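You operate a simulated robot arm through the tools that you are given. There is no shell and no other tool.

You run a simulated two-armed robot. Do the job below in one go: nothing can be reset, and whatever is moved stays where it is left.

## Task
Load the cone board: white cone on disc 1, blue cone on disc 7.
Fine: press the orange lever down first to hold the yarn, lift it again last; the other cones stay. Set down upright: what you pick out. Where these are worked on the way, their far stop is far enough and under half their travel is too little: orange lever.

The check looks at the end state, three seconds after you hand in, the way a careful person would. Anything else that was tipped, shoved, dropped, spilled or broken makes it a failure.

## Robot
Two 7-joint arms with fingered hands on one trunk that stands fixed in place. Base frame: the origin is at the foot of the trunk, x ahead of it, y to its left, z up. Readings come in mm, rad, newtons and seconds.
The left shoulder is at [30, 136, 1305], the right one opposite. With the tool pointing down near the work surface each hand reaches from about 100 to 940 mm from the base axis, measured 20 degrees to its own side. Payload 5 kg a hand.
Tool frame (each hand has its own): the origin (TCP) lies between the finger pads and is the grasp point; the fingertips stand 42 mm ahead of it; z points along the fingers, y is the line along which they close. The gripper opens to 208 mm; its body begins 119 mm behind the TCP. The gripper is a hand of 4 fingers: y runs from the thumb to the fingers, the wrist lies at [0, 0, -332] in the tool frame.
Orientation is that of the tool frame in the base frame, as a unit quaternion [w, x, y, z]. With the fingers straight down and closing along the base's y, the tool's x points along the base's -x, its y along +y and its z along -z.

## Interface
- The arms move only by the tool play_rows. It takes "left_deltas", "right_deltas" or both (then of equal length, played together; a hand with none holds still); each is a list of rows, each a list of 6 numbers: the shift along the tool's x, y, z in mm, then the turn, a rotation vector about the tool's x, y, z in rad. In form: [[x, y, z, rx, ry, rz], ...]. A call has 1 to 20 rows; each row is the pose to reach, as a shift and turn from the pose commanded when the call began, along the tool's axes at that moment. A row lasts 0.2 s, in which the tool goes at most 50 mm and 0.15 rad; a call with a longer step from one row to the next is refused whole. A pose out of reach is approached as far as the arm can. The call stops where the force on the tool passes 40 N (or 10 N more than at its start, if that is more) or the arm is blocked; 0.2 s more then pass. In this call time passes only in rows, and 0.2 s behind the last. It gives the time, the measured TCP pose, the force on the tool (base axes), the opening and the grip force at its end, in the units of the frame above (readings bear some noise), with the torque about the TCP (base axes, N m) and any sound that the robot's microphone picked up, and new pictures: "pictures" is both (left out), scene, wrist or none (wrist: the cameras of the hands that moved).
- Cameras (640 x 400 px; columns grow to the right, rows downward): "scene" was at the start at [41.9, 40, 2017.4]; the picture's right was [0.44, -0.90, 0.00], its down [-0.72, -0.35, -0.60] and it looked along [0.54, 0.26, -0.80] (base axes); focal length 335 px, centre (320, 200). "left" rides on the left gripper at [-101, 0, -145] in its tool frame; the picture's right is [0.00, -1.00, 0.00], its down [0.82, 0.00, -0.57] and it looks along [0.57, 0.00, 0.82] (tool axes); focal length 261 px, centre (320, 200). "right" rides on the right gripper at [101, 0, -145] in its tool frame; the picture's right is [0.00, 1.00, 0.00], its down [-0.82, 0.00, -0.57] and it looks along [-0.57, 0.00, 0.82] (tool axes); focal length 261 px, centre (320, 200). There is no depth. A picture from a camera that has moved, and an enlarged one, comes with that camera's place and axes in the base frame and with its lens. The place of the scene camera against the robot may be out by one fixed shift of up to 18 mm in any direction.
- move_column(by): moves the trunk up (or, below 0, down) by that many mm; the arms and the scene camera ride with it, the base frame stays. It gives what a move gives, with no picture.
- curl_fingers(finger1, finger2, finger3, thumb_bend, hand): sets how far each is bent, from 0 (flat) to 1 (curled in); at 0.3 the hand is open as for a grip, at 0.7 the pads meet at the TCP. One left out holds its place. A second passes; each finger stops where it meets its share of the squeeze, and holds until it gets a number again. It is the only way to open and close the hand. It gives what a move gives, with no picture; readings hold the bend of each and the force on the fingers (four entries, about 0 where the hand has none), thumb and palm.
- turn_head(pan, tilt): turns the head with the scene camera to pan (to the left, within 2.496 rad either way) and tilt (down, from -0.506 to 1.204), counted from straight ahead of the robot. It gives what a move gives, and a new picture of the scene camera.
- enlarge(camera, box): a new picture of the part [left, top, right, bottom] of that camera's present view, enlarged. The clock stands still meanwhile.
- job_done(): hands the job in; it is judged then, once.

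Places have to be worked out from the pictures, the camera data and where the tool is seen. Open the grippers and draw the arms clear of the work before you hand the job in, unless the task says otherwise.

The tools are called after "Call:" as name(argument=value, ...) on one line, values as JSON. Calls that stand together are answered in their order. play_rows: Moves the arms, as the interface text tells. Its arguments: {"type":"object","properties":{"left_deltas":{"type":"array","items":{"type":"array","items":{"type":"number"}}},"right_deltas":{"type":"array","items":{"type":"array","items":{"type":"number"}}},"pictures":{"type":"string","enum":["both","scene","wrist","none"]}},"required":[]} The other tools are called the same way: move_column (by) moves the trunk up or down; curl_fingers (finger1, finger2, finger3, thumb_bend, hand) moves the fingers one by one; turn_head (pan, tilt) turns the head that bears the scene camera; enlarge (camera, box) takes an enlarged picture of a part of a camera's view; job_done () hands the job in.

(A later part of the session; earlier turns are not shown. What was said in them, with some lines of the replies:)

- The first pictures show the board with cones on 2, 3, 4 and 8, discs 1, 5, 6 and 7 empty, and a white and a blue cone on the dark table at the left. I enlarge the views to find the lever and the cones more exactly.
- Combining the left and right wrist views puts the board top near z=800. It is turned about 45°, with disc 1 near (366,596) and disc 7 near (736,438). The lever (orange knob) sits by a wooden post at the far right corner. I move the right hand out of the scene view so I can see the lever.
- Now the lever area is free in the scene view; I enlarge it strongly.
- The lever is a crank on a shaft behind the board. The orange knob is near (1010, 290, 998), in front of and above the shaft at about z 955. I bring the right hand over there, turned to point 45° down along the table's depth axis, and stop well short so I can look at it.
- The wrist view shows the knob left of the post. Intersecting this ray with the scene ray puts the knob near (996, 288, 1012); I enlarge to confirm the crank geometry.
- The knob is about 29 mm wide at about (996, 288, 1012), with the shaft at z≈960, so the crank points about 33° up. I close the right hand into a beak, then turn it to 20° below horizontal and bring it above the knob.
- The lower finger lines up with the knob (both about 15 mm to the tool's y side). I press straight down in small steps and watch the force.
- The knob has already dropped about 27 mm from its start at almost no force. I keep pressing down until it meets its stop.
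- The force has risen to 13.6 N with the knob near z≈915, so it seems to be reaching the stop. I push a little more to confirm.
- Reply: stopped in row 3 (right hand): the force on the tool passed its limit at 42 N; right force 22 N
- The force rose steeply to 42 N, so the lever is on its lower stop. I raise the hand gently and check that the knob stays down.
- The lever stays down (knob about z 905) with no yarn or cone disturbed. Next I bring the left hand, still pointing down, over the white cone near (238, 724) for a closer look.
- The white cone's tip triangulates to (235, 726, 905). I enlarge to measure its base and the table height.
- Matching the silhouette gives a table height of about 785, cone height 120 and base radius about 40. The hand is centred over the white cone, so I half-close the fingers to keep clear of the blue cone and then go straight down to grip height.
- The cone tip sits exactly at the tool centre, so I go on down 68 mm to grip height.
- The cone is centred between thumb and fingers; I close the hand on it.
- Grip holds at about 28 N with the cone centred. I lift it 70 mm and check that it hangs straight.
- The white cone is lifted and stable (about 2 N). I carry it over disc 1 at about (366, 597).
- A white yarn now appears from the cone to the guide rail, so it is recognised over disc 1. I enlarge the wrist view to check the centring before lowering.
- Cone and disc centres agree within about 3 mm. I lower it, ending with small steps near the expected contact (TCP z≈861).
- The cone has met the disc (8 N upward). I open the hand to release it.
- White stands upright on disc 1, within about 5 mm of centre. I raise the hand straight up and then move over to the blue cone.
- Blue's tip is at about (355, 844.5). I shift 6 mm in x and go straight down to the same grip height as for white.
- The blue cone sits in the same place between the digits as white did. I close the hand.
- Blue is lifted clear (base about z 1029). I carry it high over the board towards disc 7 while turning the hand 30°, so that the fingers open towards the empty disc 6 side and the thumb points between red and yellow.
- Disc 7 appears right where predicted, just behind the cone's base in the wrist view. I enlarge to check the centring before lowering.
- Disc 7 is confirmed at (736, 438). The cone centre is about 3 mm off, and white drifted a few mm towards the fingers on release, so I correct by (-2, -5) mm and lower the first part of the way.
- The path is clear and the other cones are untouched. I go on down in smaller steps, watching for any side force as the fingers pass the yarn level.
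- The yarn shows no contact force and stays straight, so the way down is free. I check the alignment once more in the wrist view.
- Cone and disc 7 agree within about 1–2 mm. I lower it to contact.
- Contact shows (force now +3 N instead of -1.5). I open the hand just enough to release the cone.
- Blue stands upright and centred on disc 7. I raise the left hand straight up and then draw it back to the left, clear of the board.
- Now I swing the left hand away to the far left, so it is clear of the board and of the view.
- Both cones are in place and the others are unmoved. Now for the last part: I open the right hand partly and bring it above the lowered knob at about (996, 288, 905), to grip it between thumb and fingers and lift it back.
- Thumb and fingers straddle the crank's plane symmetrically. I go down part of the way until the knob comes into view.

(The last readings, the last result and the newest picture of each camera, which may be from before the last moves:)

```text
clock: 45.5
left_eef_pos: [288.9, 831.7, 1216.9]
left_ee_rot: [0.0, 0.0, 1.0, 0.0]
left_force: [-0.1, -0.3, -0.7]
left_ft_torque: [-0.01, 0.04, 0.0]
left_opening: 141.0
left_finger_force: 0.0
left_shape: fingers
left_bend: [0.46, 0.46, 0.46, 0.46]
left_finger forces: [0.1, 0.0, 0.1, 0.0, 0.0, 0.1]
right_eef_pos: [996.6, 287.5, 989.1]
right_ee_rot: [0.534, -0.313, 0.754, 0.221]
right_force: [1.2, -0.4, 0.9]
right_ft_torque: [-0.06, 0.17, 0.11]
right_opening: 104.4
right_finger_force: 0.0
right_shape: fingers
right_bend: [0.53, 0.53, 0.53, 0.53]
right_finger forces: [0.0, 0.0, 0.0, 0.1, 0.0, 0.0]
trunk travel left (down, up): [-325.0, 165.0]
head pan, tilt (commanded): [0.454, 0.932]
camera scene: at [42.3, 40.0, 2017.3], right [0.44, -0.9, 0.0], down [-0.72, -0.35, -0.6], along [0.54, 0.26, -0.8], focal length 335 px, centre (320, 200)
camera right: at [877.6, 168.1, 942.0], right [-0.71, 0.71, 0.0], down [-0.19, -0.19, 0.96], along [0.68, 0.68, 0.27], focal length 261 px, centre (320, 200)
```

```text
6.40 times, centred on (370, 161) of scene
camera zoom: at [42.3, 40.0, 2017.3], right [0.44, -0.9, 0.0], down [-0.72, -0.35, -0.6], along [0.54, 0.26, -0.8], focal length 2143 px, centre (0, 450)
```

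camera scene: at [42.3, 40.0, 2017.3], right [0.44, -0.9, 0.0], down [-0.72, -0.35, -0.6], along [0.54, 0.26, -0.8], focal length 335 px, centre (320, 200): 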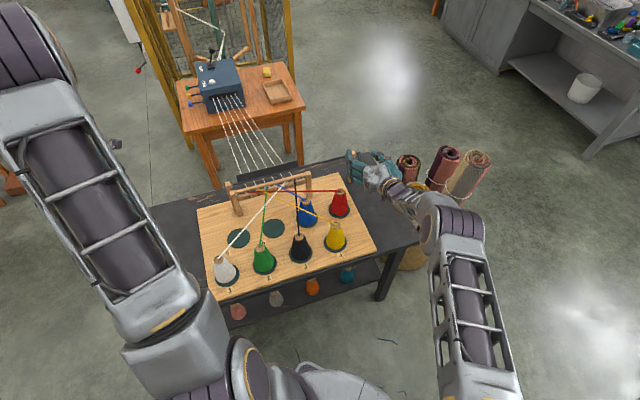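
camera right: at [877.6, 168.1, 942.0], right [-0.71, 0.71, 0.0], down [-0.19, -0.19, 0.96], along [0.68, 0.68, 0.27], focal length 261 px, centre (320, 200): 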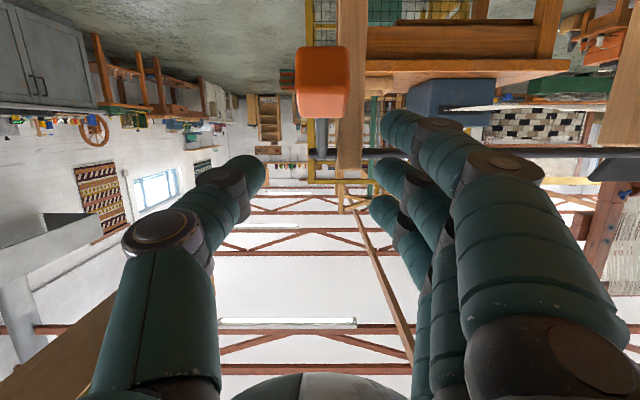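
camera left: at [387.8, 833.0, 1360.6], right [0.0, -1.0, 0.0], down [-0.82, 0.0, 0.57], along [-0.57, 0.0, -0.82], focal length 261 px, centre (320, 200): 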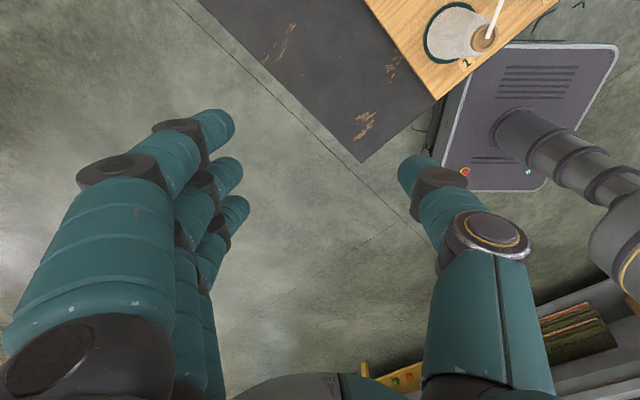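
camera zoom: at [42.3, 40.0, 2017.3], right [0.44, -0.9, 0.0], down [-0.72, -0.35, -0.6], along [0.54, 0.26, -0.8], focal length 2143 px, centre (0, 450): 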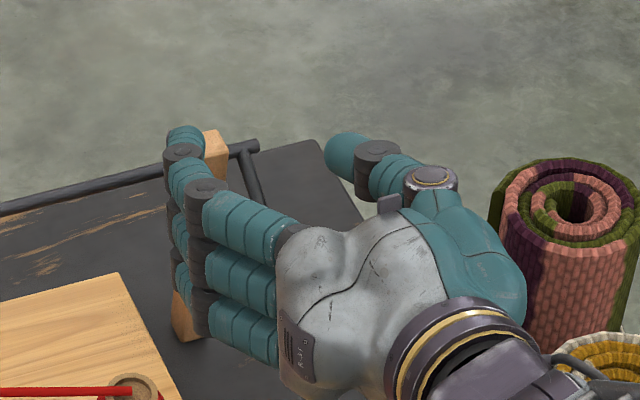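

The knob is centred between thumb and fingers, at about z 912–917. I go down the remaining 74 mm so that the middle finger and thumb are at knob height.

Call:
play_rows(right_deltas=[[18, 0, 6, 0, 0, 0], [36, 0, 12.5, 0, 0, 0], [54, 0, 19, 0, 0, 0], [69.7, 0, 24.6, 0, 0, 0]], pictures="wrist")

```text
clock: 46.5
left_eef_pos: [288.4, 832.4, 1216.9]
left_ee_rot: [0.0, -0.001, 1.0, 0.0]
left_force: [1.3, 0.5, 0.0]
left_ft_torque: [-0.02, 0.02, 0.02]
left_opening: 141.0
left_finger_force: 0.0
left_shape: fingers
left_bend: [0.46, 0.46, 0.46, 0.46]
left_finger forces: [0.0, 0.0, 0.0, 0.1, 0.1, 0.0]
right_eef_pos: [996.2, 286.7, 917.4]
right_ee_rot: [0.534, -0.313, 0.754, 0.221]
right_force: [-0.8, 0.3, 1.2]
right_ft_torque: [-0.08, 0.12, 0.08]
right_opening: 104.8
right_finger_force: 0.0
right_shape: fingers
right_bend: [0.53, 0.53, 0.53, 0.53]
right_finger forces: [0.1, 0.1, 0.0, 0.1, 0.1, 0.1]
trunk travel left (down, up): [-325.0, 165.0]
head pan, tilt (commanded): [0.454, 0.932]
camera right: at [876.8, 166.8, 868.6], right [-0.71, 0.71, 0.0], down [-0.19, -0.19, 0.96], along [0.68, 0.68, 0.27], focal length 261 px, centre (320, 200)
```

right: 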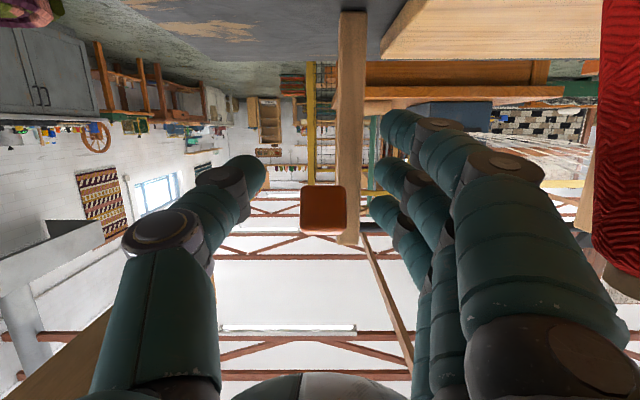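

The knob sits right between finger 2 and thumb. To lift it from below without squeezing, I shift the hand 20 mm to the thumb side and 15 mm back, then curl only the lowest finger (finger 1) under the knob.

Call:
play_rows(right_deltas=[[0, -7, -5, 0, 0, 0], [0, -14, -10, 0, 0, 0], [0, -20, -15, 0, 0, 0]], pictures="none")

Call:
curl_fingers(hand="right", finger1=0.72)

Call:
enlarge(camera="right", box=[160, 60, 480, 260])

Call:
enlarge(camera="scene", box=[320, 130, 420, 192])

```text
clock: 47.3
left_eef_pos: [288.0, 831.6, 1218.4]
left_ee_rot: [0.0, 0.0, 1.0, 0.0]
left_force: [-0.3, 0.2, -0.2]
left_ft_torque: [0.03, -0.02, 0.01]
left_opening: 141.0
left_finger_force: 0.1
left_shape: fingers
left_bend: [0.46, 0.46, 0.46, 0.46]
left_finger forces: [0.0, 0.0, 0.0, 0.0, 0.0, 0.0]
right_eef_pos: [1000.1, 262.0, 922.2]
right_ee_rot: [0.532, -0.314, 0.755, 0.221]
right_force: [0.1, 0.4, -0.1]
right_ft_torque: [0.04, 0.01, -0.03]
right_opening: 104.7
right_finger_force: 0.1
right_shape: fingers
right_bend: [0.53, 0.53, 0.53, 0.53]
right_finger forces: [0.0, 0.0, 0.0, 0.0, 0.1, 0.0]
trunk travel left (down, up): [-325.0, 165.0]
head pan, tilt (commanded): [0.454, 0.932]
```

```text
clock: 48.3
left_eef_pos: [287.3, 833.0, 1217.9]
left_ee_rot: [0.001, 0.0, 1.0, 0.0]
left_force: [-0.4, 0.6, -0.7]
left_ft_torque: [0.02, -0.03, -0.03]
left_opening: 140.9
left_finger_force: 0.0
left_shape: fingers
left_bend: [0.46, 0.46, 0.46, 0.46]
left_finger forces: [0.0, 0.1, 0.1, 0.1, 0.0, 0.1]
right_eef_pos: [1001.4, 262.4, 920.0]
right_ee_rot: [0.533, -0.313, 0.754, 0.221]
right_force: [0.5, 0.3, 0.3]
right_ft_torque: [-0.01, 0.01, 0.0]
right_opening: 61.2
right_finger_force: 0.2
right_shape: fingers
right_bend: [0.72, 0.53, 0.53, 0.53]
right_finger forces: [0.0, 0.1, 0.1, 0.1, 0.0, 0.1]
trunk travel left (down, up): [-325.0, 165.0]
head pan, tilt (commanded): [0.454, 0.932]
```

```text
2.00 times, centred on (320, 160) of right
camera zoom: at [880.6, 142.0, 873.5], right [-0.71, 0.71, 0.0], down [-0.19, -0.19, 0.96], along [0.68, 0.68, 0.27], focal length 521 px, centre (320, 280)
```

zoom: 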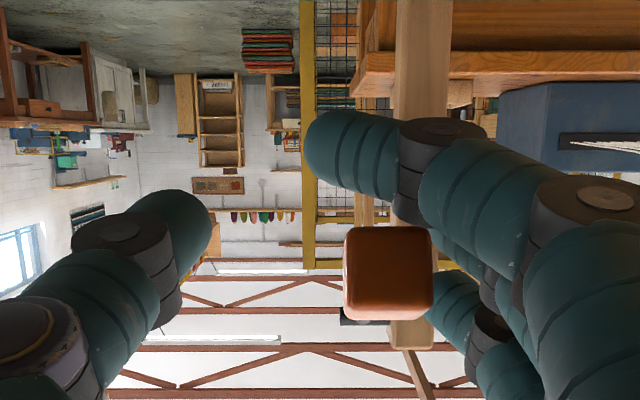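

```text
6.40 times, centred on (370, 161) of scene
camera zoom: at [42.0, 40.1, 2017.4], right [0.44, -0.9, 0.0], down [-0.72, -0.35, -0.6], along [0.54, 0.26, -0.8], focal length 2143 px, centre (0, 450)
```

zoom: 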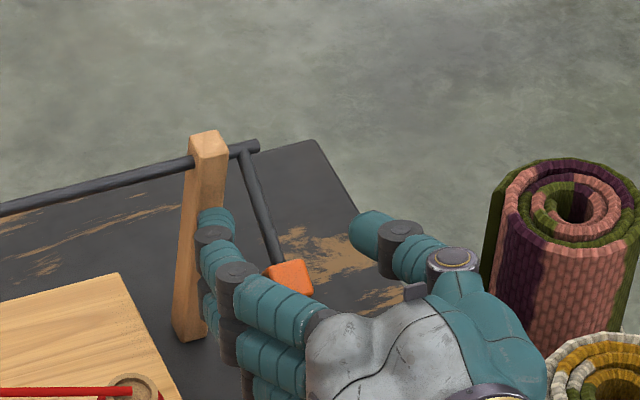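

Finger 1 now lies under the knob, with the thumb and other fingers clear of it. I lift along the crank's arc, first half of the way.

Call:
play_rows(right_deltas=[[-5.7, 0, -2, 0, 0, 0], [-12.8, 0, -8.8, 0, 0, 0], [-19.9, 0, -15.5, 0, 0, 0], [-26.4, 0, -21.1, 0, 0, 0], [-33.4, 0, -25.5, 0, 0, 0], [-40.5, 0, -29.2, 0, 0, 0], [-48, 0, -32.2, 0, 0, 0]], pictures="both")

Call:
enlarge(camera="scene", box=[320, 130, 420, 192])

```text
clock: 49.9
left_eef_pos: [288.9, 832.7, 1216.2]
left_ee_rot: [-0.001, -0.001, 1.0, 0.0]
left_force: [0.0, -0.5, -0.6]
left_ft_torque: [0.01, -0.03, -0.04]
left_opening: 141.0
left_finger_force: 0.0
left_shape: fingers
left_bend: [0.46, 0.46, 0.46, 0.46]
left_finger forces: [0.0, 0.1, 0.0, 0.1, 0.0, 0.1]
right_eef_pos: [990.4, 254.1, 978.1]
right_ee_rot: [0.534, -0.313, 0.754, 0.221]
right_force: [-0.9, -0.3, -0.7]
right_ft_torque: [0.02, -0.03, -0.02]
right_opening: 61.0
right_finger_force: 0.1
right_shape: fingers
right_bend: [0.72, 0.53, 0.53, 0.53]
right_finger forces: [0.0, 0.1, 0.0, 0.1, 0.0, 0.0]
trunk travel left (down, up): [-325.0, 165.0]
head pan, tilt (commanded): [0.454, 0.932]
camera scene: at [41.8, 40.1, 2017.4], right [0.44, -0.9, 0.0], down [-0.72, -0.35, -0.6], along [0.54, 0.26, -0.8], focal length 335 px, centre (320, 200)
camera right: at [871.4, 132.9, 931.0], right [-0.71, 0.71, 0.0], down [-0.19, -0.19, 0.96], along [0.68, 0.68, 0.27], focal length 261 px, centre (320, 200)
```

scene: 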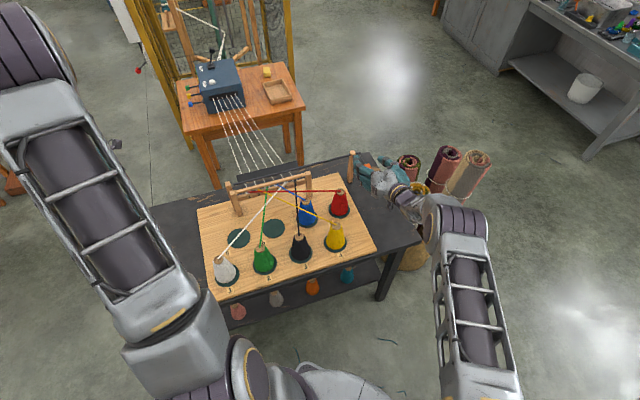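
right: 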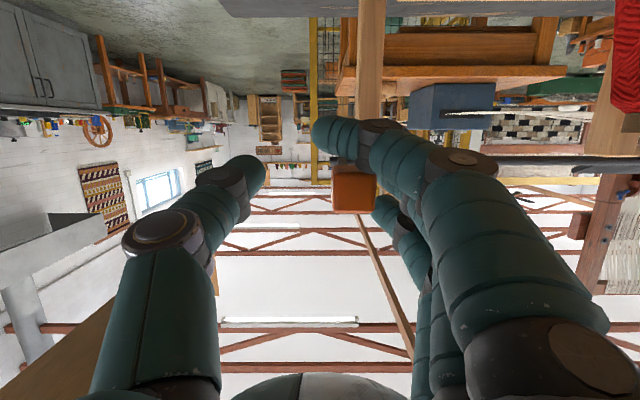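

```text
6.40 times, centred on (370, 161) of scene
camera zoom: at [41.8, 40.1, 2017.4], right [0.44, -0.9, 0.0], down [-0.72, -0.35, -0.6], along [0.54, 0.26, -0.8], focal length 2143 px, centre (0, 450)
```

zoom: 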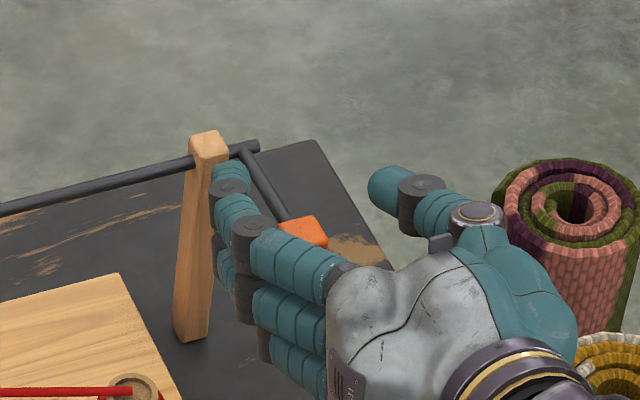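

The knob has followed to about the shaft's height (z≈967). I continue along the arc to the upper stop.

Call:
play_rows(right_deltas=[[-7.6, 0, -2.3, 0, 0, 0], [-16.5, 0, -4.3, 0, 0, 0], [-24.6, 0, -5.2, 0, 0, 0], [-32.9, 0, -5.6, 0, 0, 0], [-40, 0, -5.2, 0, 0, 0], [-46, 0, -4.5, 0, 0, 0]], pictures="both")

Call:
enlarge(camera="scene", box=[320, 130, 420, 192])

```text
clock: 51.3
left_eef_pos: [287.8, 832.5, 1216.4]
left_ee_rot: [0.0, -0.001, 1.0, 0.0]
left_force: [-0.3, 0.6, -0.5]
left_ft_torque: [0.01, -0.03, 0.0]
left_opening: 140.8
left_finger_force: 0.0
left_shape: fingers
left_bend: [0.46, 0.46, 0.46, 0.46]
left_finger forces: [0.1, 0.0, 0.0, 0.1, 0.1, 0.0]
right_eef_pos: [998.1, 261.2, 1022.6]
right_ee_rot: [0.533, -0.314, 0.754, 0.222]
right_force: [-1.1, -0.3, -0.1]
right_ft_torque: [0.02, -0.03, 0.0]
right_opening: 60.7
right_finger_force: 0.1
right_shape: fingers
right_bend: [0.72, 0.53, 0.53, 0.53]
right_finger forces: [0.1, 0.0, 0.0, 0.0, 0.0, 0.0]
trunk travel left (down, up): [-325.0, 165.0]
head pan, tilt (commanded): [0.454, 0.932]
camera scene: at [41.8, 40.1, 2017.4], right [0.44, -0.9, 0.0], down [-0.72, -0.35, -0.6], along [0.54, 0.26, -0.8], focal length 335 px, centre (320, 200)
camera right: at [878.8, 140.9, 974.7], right [-0.71, 0.71, 0.0], down [-0.19, -0.19, 0.96], along [0.68, 0.68, 0.27], focal length 261 px, centre (320, 200)
```

scene: 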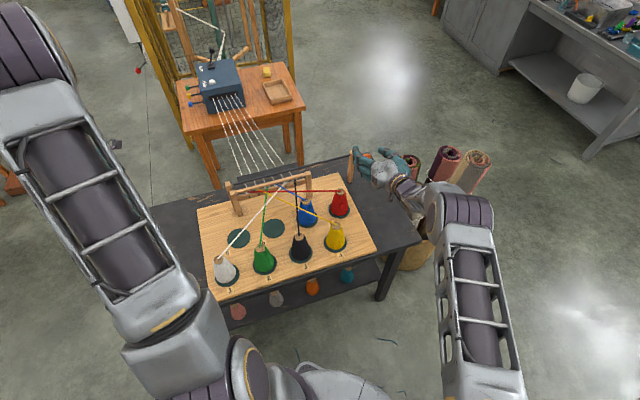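
right: 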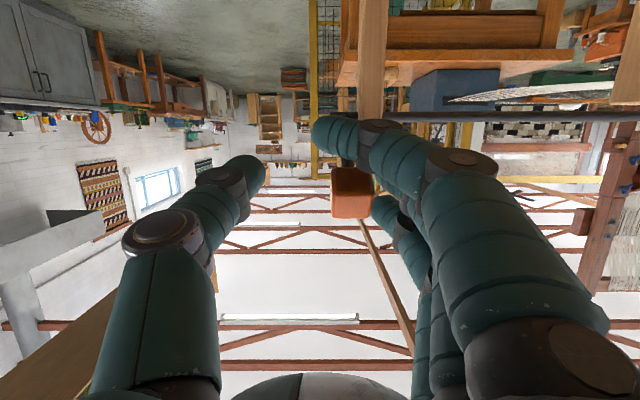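

```text
6.40 times, centred on (370, 161) of scene
camera zoom: at [41.8, 40.1, 2017.4], right [0.44, -0.9, 0.0], down [-0.72, -0.35, -0.6], along [0.54, 0.26, -0.8], focal length 2143 px, centre (0, 450)
```

zoom: 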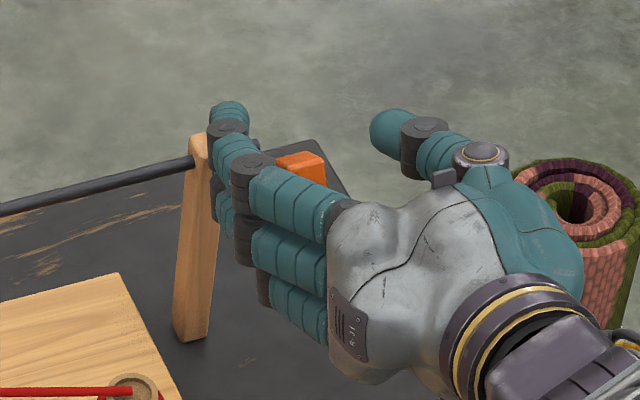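

The knob is almost back at its first position. I push gently a few mm more to bring it fully to the upper stop.

Call:
play_rows(right_deltas=[[-3.5, 0, 0, 0, 0, 0], [-7, 0, 0.5, 0, 0, 0], [-10, 0, 1, 0, 0, 0]], pictures="wrist")

```text
clock: 52.1
left_eef_pos: [287.9, 833.2, 1217.1]
left_ee_rot: [0.001, -0.001, 1.0, 0.0]
left_force: [1.1, -1.1, -1.4]
left_ft_torque: [-0.03, -0.01, 0.03]
left_opening: 140.7
left_finger_force: 0.0
left_shape: fingers
left_bend: [0.46, 0.46, 0.46, 0.46]
left_finger forces: [0.0, 0.0, 0.1, 0.0, 0.1, 0.1]
right_eef_pos: [1000.3, 264.0, 1028.3]
right_ee_rot: [0.534, -0.313, 0.754, 0.221]
right_force: [-0.4, 0.0, -0.5]
right_ft_torque: [-0.02, 0.02, 0.01]
right_opening: 60.9
right_finger_force: 0.9
right_shape: fingers
right_bend: [0.72, 0.53, 0.53, 0.53]
right_finger forces: [1.2, 0.1, 0.1, 0.1, 0.1, 0.0]
trunk travel left (down, up): [-325.0, 165.0]
head pan, tilt (commanded): [0.454, 0.932]
camera right: at [881.0, 143.8, 982.3], right [-0.71, 0.71, 0.0], down [-0.18, -0.19, 0.96], along [0.68, 0.68, 0.26], focal length 261 px, centre (320, 200)
```

right: 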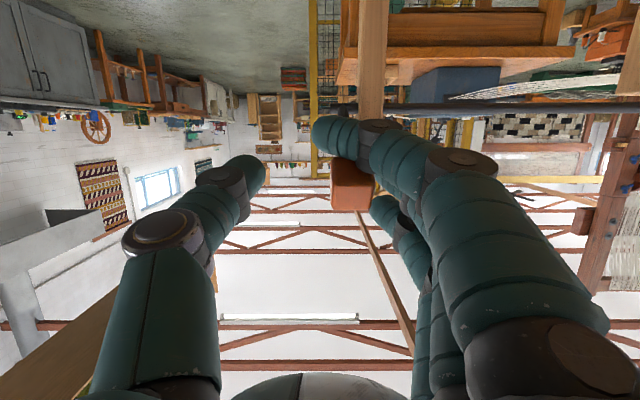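

There is still almost no resistance, so the stop isn't reached yet. I continue along the arc in 3 mm steps.

Call:
play_rows(right_deltas=[[-3.5, 0, 0.9, 0, 0, 0], [-7, 0, 1.8, 0, 0, 0], [-10.5, 0, 2.7, 0, 0, 0], [-14, 0, 3.6, 0, 0, 0]], pictures="both")

Call:
enlarge(camera="scene", box=[320, 130, 420, 192])

```text
clock: 53.1
left_eef_pos: [287.1, 833.3, 1216.8]
left_ee_rot: [0.0, -0.001, 1.0, 0.0]
left_force: [0.1, -0.8, -0.8]
left_ft_torque: [-0.05, -0.03, -0.01]
left_opening: 141.0
left_finger_force: 0.1
left_shape: fingers
left_bend: [0.46, 0.46, 0.46, 0.46]
left_finger forces: [0.0, 0.0, 0.0, 0.1, 0.0, 0.1]
right_eef_pos: [1002.5, 266.3, 1028.6]
right_ee_rot: [0.526, -0.315, 0.759, 0.218]
right_force: [-2.9, -3.3, -5.8]
right_ft_torque: [-0.19, 0.0, 0.07]
right_opening: 60.6
right_finger_force: 2.7
right_shape: fingers
right_bend: [0.72, 0.53, 0.53, 0.53]
right_finger forces: [6.5, 0.0, 0.0, 0.0, 0.1, 0.0]
trunk travel left (down, up): [-325.0, 165.0]
head pan, tilt (commanded): [0.454, 0.932]
stopped in row 4 (right hand): the force on the tool passed its limit at 43 N (the readings are from after the stop); the commanded pose is now the measured one
camera scene: at [41.8, 40.3, 2017.6], right [0.44, -0.9, 0.0], down [-0.72, -0.35, -0.6], along [0.54, 0.26, -0.8], focal length 335 px, centre (320, 200)
camera right: at [881.9, 144.9, 985.7], right [-0.71, 0.71, 0.0], down [-0.17, -0.18, 0.97], along [0.69, 0.68, 0.25], focal length 261 px, centre (320, 200)
```

scene: 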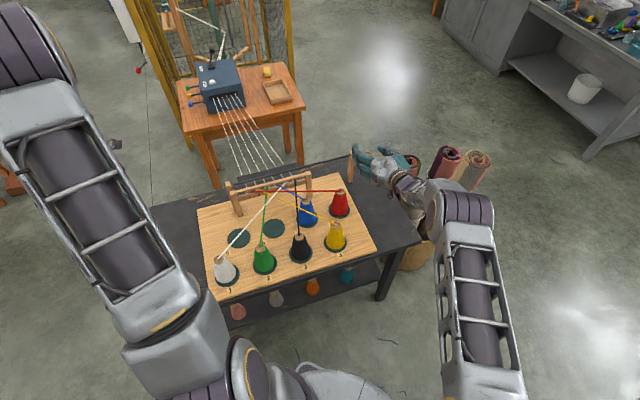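
right: 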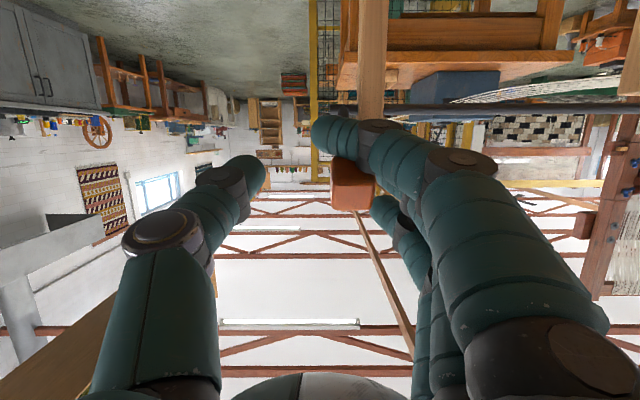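

```text
6.40 times, centred on (370, 161) of scene
camera zoom: at [41.8, 40.3, 2017.6], right [0.44, -0.9, 0.0], down [-0.72, -0.35, -0.6], along [0.54, 0.26, -0.8], focal length 2143 px, centre (0, 450)
```

zoom: 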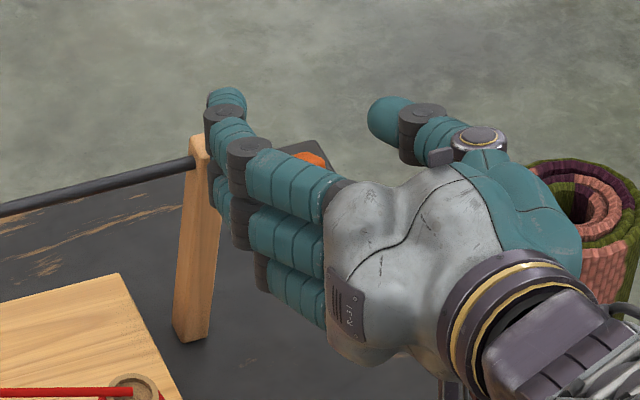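

The upper stop is reached (43 N). I unload by lowering a few mm, then uncurl finger 1 out from under the knob.

Call:
play_rows(right_deltas=[[2, 0, 0.5, 0, 0, 0], [5, 0, 1.5, 0, 0, 0]], pictures="none")

Call:
curl_fingers(hand="right", finger1=0.5, finger2=0.5, finger3=0.5, thumb_bend=0.5)

Call:
enlarge(camera="right", box=[160, 60, 480, 260])

```text
clock: 53.7
left_eef_pos: [287.7, 831.7, 1216.2]
left_ee_rot: [0.0, -0.001, 1.0, 0.0]
left_force: [0.1, 1.2, -0.4]
left_ft_torque: [-0.01, 0.0, -0.03]
left_opening: 141.0
left_finger_force: 0.1
left_shape: fingers
left_bend: [0.46, 0.46, 0.46, 0.46]
left_finger forces: [0.1, 0.1, 0.0, 0.0, 0.0, 0.0]
right_eef_pos: [1003.4, 265.9, 1027.2]
right_ee_rot: [0.529, -0.314, 0.758, 0.219]
right_force: [-0.5, -1.5, -0.4]
right_ft_torque: [-0.05, 0.01, 0.04]
right_opening: 60.4
right_finger_force: 0.6
right_shape: fingers
right_bend: [0.72, 0.53, 0.53, 0.53]
right_finger forces: [1.5, 0.0, 0.0, 0.0, 0.0, 0.0]
trunk travel left (down, up): [-325.0, 165.0]
head pan, tilt (commanded): [0.454, 0.932]
```

```text
clock: 54.7
left_eef_pos: [288.2, 831.4, 1216.9]
left_ee_rot: [-0.001, -0.001, 1.0, 0.0]
left_force: [-0.1, 0.1, -0.7]
left_ft_torque: [0.0, 0.02, -0.02]
left_opening: 140.8
left_finger_force: 0.0
left_shape: fingers
left_bend: [0.46, 0.46, 0.46, 0.46]
left_finger forces: [0.0, 0.0, 0.0, 0.0, 0.0, 0.0]
right_eef_pos: [1002.7, 265.5, 1027.0]
right_ee_rot: [0.528, -0.313, 0.759, 0.218]
right_force: [0.3, -1.1, 0.5]
right_ft_torque: [0.03, -0.04, 0.01]
right_opening: 119.4
right_finger_force: 0.1
right_shape: fingers
right_bend: [0.5, 0.5, 0.5, 0.5]
right_finger forces: [0.1, 0.0, 0.0, 0.1, 0.0, 0.0]
trunk travel left (down, up): [-325.0, 165.0]
head pan, tilt (commanded): [0.454, 0.932]
```

```text
2.00 times, centred on (320, 160) of right
camera zoom: at [882.7, 145.3, 982.1], right [-0.71, 0.71, 0.0], down [-0.17, -0.18, 0.97], along [0.69, 0.68, 0.25], focal length 521 px, centre (320, 280)
```

zoom: 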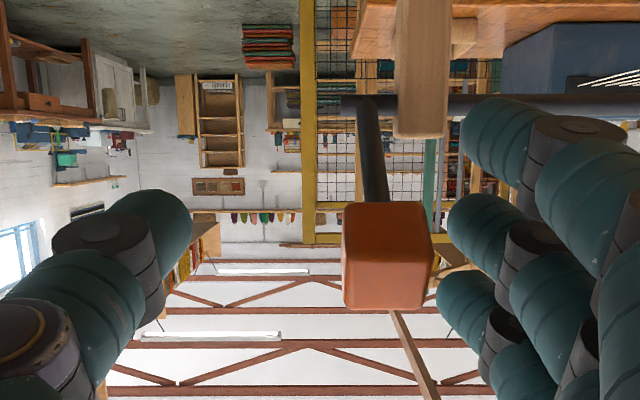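

Finger 1 is out and the knob stays up. I recentre the open hand around the knob and then draw it straight back.

Call:
play_rows(right_deltas=[[0, 8, 0, 0, 0, 0], [0, 16, 0, 0, 0, 0], [0, 17, -20, 0, 0, 0], [0, 17, -50, 0, 0, 0], [0, 17, -90, 0, 0, 0], [0, 17, -135, 0, 0, 0], [0, 17, -180, 0, 0, 0]], pictures="both")

Call:
enlarge(camera="scene", box=[300, 130, 396, 190])

```text
clock: 56.3
left_eef_pos: [287.5, 831.0, 1217.6]
left_ee_rot: [0.0, -0.002, 1.0, 0.0]
left_force: [0.0, 0.4, 0.5]
left_ft_torque: [0.1, -0.06, -0.01]
left_opening: 140.7
left_finger_force: 0.1
left_shape: fingers
left_bend: [0.46, 0.46, 0.46, 0.46]
left_finger forces: [0.1, 0.1, 0.0, 0.0, 0.0, 0.0]
right_eef_pos: [870.8, 160.4, 1090.8]
right_ee_rot: [0.528, -0.314, 0.757, 0.22]
right_force: [-0.7, 0.2, 0.5]
right_ft_torque: [-0.03, 0.01, -0.1]
right_opening: 119.6
right_finger_force: 0.2
right_shape: fingers
right_bend: [0.5, 0.5, 0.5, 0.5]
right_finger forces: [0.1, 0.1, 0.0, 0.1, 0.0, 0.0]
trunk travel left (down, up): [-325.0, 165.0]
head pan, tilt (commanded): [0.454, 0.932]
camera scene: at [40.6, 38.3, 2017.5], right [0.44, -0.9, 0.0], down [-0.72, -0.35, -0.6], along [0.54, 0.26, -0.8], focal length 335 px, centre (320, 200)
camera right: at [751.8, 39.7, 1046.1], right [-0.71, 0.71, 0.0], down [-0.18, -0.18, 0.97], along [0.69, 0.68, 0.25], focal length 261 px, centre (320, 200)
```

scene: 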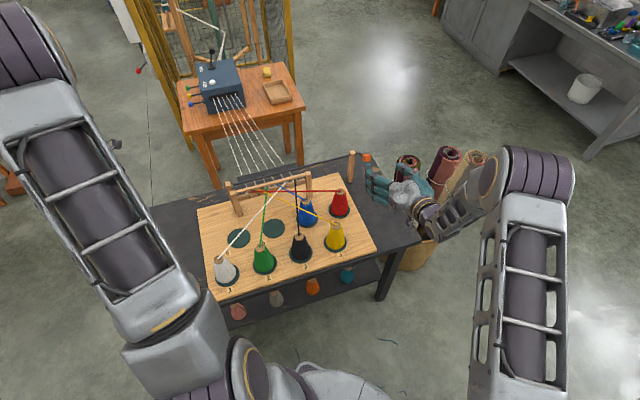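
right: 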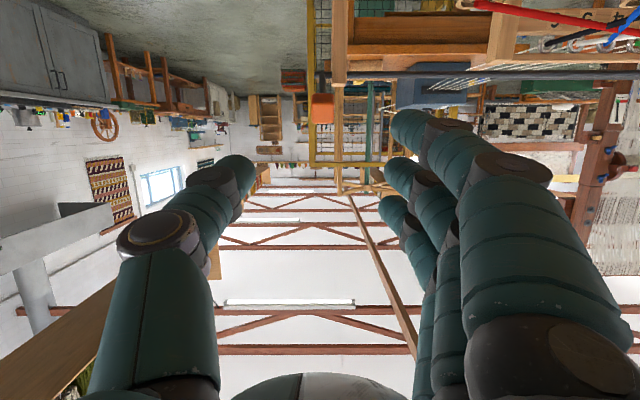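

```text
6.67 times, centred on (348, 160) of scene
camera zoom: at [40.6, 38.3, 2017.5], right [0.44, -0.9, 0.0], down [-0.72, -0.35, -0.6], along [0.54, 0.26, -0.8], focal length 2232 px, centre (133, 467)
```

zoom: 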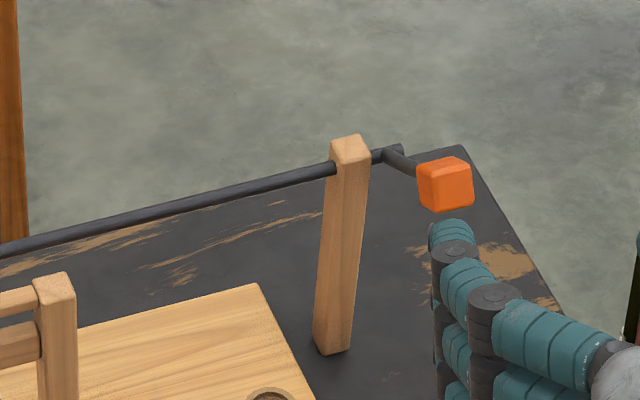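

The knob is back exactly where it was at the start. I draw the right arm further back, open both hands, and do a final check of the board.

Call:
play_rows(right_deltas=[[0, 0, -40, 0, 0, 0], [0, 0, -80, 0, 0, 0], [0, 0, -120, 0, 0, 0], [0, 0, -160, 0, 0, 0], [0, -15, -200, 0, 0, 0], [0, -30, -240, 0, 0, 0], [0, -45, -280, 0, 0, 0], [0, -60, -320, 0, 0, 0]], pictures="none")

Call:
curl_fingers(hand="right", finger1=0.3, finger2=0.3, finger3=0.3, thumb_bend=0.3)

Call:
curl_fingers(hand="left", finger1=0.3, finger2=0.3, finger3=0.3, thumb_bend=0.3)

Call:
enlarge(camera="scene", box=[190, 140, 390, 300])

Call:
enlarge(camera="scene", box=[200, 240, 280, 290])

Call:
enlarge(camera="scene", box=[270, 180, 370, 260])

```text
clock: 58.1
left_eef_pos: [286.4, 830.8, 1219.8]
left_ee_rot: [0.0, -0.001, 1.0, 0.001]
left_force: [-2.1, 0.1, 0.9]
left_ft_torque: [0.08, -0.23, 0.04]
left_opening: 141.0
left_finger_force: 0.0
left_shape: fingers
left_bend: [0.46, 0.46, 0.46, 0.46]
left_finger forces: [0.0, 0.0, 0.1, 0.0, 0.1, 0.1]
right_eef_pos: [700.3, -95.9, 1199.7]
right_ee_rot: [0.528, -0.315, 0.757, 0.221]
right_force: [-0.5, 0.1, 1.0]
right_ft_torque: [-0.06, -0.01, -0.06]
right_opening: 120.2
right_finger_force: 0.1
right_shape: fingers
right_bend: [0.5, 0.5, 0.5, 0.5]
right_finger forces: [0.0, 0.1, 0.0, 0.0, 0.0, 0.0]
trunk travel left (down, up): [-325.0, 165.0]
head pan, tilt (commanded): [0.454, 0.932]
```

```text
clock: 59.1
left_eef_pos: [288.3, 831.6, 1218.4]
left_ee_rot: [-0.001, -0.001, 1.0, 0.0]
left_force: [0.5, 0.0, -0.6]
left_ft_torque: [0.03, -0.02, -0.01]
left_opening: 140.9
left_finger_force: 0.0
left_shape: fingers
left_bend: [0.46, 0.46, 0.46, 0.46]
left_finger forces: [0.1, 0.0, 0.0, 0.1, 0.0, 0.0]
right_eef_pos: [701.8, -94.7, 1200.4]
right_ee_rot: [0.528, -0.314, 0.758, 0.219]
right_force: [-0.6, -0.5, 0.5]
right_ft_torque: [-0.01, 0.0, 0.0]
right_opening: 223.5
right_finger_force: 0.1
right_shape: fingers
right_bend: [0.3, 0.3, 0.3, 0.3]
right_finger forces: [0.0, 0.1, 0.1, 0.0, 0.1, 0.0]
trunk travel left (down, up): [-325.0, 165.0]
head pan, tilt (commanded): [0.454, 0.932]
```

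```text
clock: 60.1
left_eef_pos: [287.0, 831.0, 1217.5]
left_ee_rot: [-0.001, -0.002, 1.0, 0.001]
left_force: [0.5, -0.5, 0.5]
left_ft_torque: [0.01, 0.01, -0.01]
left_opening: 223.2
left_finger_force: 0.0
left_shape: fingers
left_bend: [0.3, 0.3, 0.3, 0.3]
left_finger forces: [0.0, 0.1, 0.0, 0.0, 0.0, 0.0]
right_eef_pos: [702.6, -95.7, 1199.3]
right_ee_rot: [0.528, -0.314, 0.758, 0.22]
right_force: [0.2, -0.3, -0.5]
right_ft_torque: [0.02, 0.0, -0.01]
right_opening: 223.6
right_finger_force: 0.0
right_shape: fingers
right_bend: [0.3, 0.3, 0.3, 0.3]
right_finger forces: [0.0, 0.0, 0.0, 0.0, 0.0, 0.0]
trunk travel left (down, up): [-325.0, 165.0]
head pan, tilt (commanded): [0.454, 0.932]
```

```text
2.50 times, centred on (290, 220) of scene
camera zoom: at [41.8, 39.8, 2017.4], right [0.44, -0.9, 0.0], down [-0.72, -0.35, -0.6], along [0.54, 0.26, -0.8], focal length 837 px, centre (395, 150)
```

zoom: 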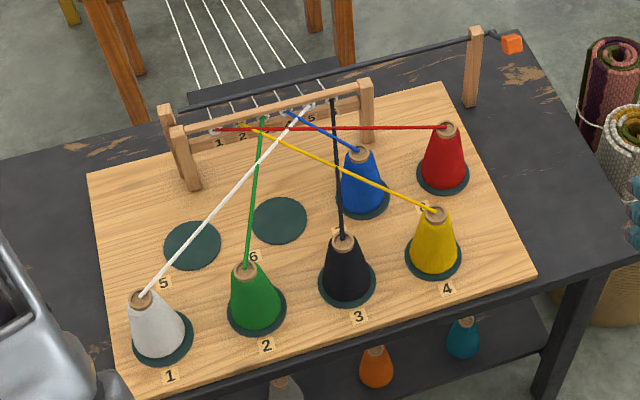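

```text
8.00 times, centred on (240, 265) of scene
camera zoom: at [41.8, 39.8, 2017.4], right [0.44, -0.9, 0.0], down [-0.72, -0.35, -0.6], along [0.54, 0.26, -0.8], focal length 2679 px, centre (960, -320)
```

zoom: 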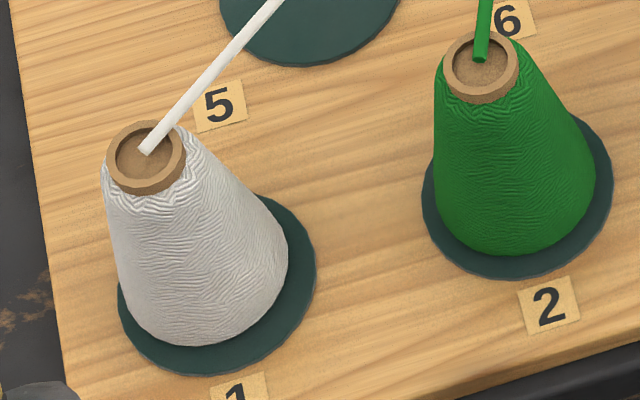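

```text
5.00 times, centred on (320, 220) of scene
camera zoom: at [41.8, 39.8, 2017.4], right [0.44, -0.9, 0.0], down [-0.72, -0.35, -0.6], along [0.54, 0.26, -0.8], focal length 1674 px, centre (320, 100)
```

zoom: 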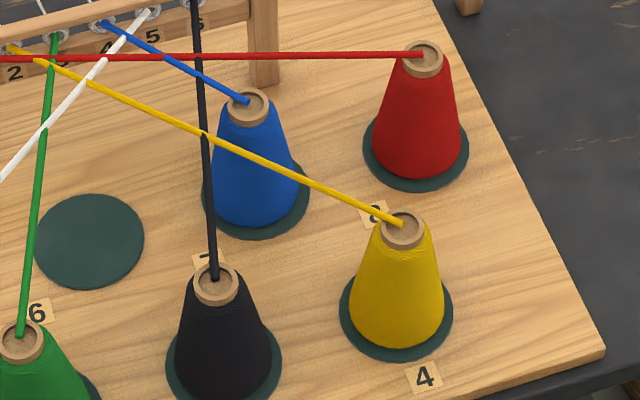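

White stands upright on disc 1 and blue on disc 7. The other four cones are unmoved and the lever is back up. I move the left hand a little further up and away from the table before handing in.

Call:
play_rows(left_deltas=[[25, 0, -20, 0, 0, 0], [50, 0, -40, 0, 0, 0], [75, 0, -60, 0, 0, 0], [100, 0, -80, 0, 0, 0]], pictures="scene")

```text
clock: 61.1
left_eef_pos: [187.6, 831.4, 1300.2]
left_ee_rot: [0.0, 0.0, 1.0, -0.001]
left_force: [0.0, -0.6, 0.3]
left_ft_torque: [0.08, -0.03, 0.03]
left_opening: 223.2
left_finger_force: 0.0
left_shape: fingers
left_bend: [0.3, 0.3, 0.3, 0.3]
left_finger forces: [0.0, 0.0, 0.1, 0.0, 0.0, 0.0]
right_eef_pos: [700.9, -96.3, 1199.9]
right_ee_rot: [0.529, -0.314, 0.758, 0.219]
right_force: [0.3, -0.3, -0.1]
right_ft_torque: [-0.02, 0.0, -0.03]
right_opening: 223.1
right_finger_force: 0.1
right_shape: fingers
right_bend: [0.3, 0.3, 0.3, 0.3]
right_finger forces: [0.0, 0.1, 0.0, 0.0, 0.0, 0.0]
trunk travel left (down, up): [-325.0, 165.0]
head pan, tilt (commanded): [0.454, 0.932]
camera scene: at [39.6, 38.8, 2017.5], right [0.44, -0.9, 0.0], down [-0.72, -0.35, -0.6], along [0.54, 0.26, -0.8], focal length 335 px, centre (320, 200)
```

scene: 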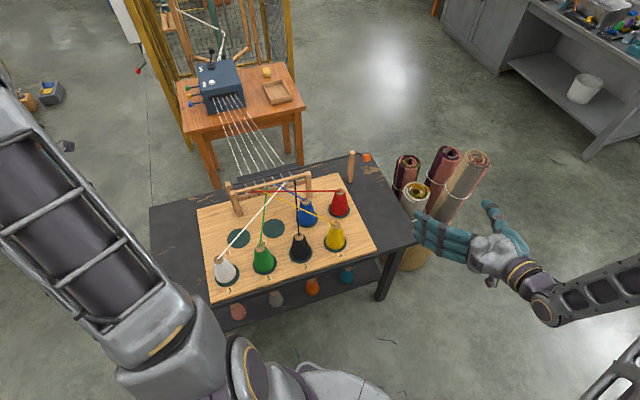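

Both arms are clear and both hands are open. White is on disc 1, blue is on disc 7, and the lever is back up. I hand the job in.

Call:
job_done()

```text
The job is handed in.
```

The job is handed in: the white cone stands upright on disc 1 and the blue cone upright on disc 7.

- **Lever:** I pressed the orange lever to its lower stop before touching any cone and lifted it back to its upper stop last. In the final picture the knob is where it was at the start.
- **White cone:** it sits about 6–7 mm off the centre of disc 1, still fully on the disc. I left it there, because nudging it after lifting the lever would have broken the required order.
- **Blue cone:** it is centred on disc 7 to within a few millimetres.
- **Everything else:** the green, black, yellow and red cones look unmoved in the last pictures. When the left hand crossed the yarn lines at disc 7, I felt no contact force and the lines stayed straight.

Both hands are open and both arms are clear of the table.
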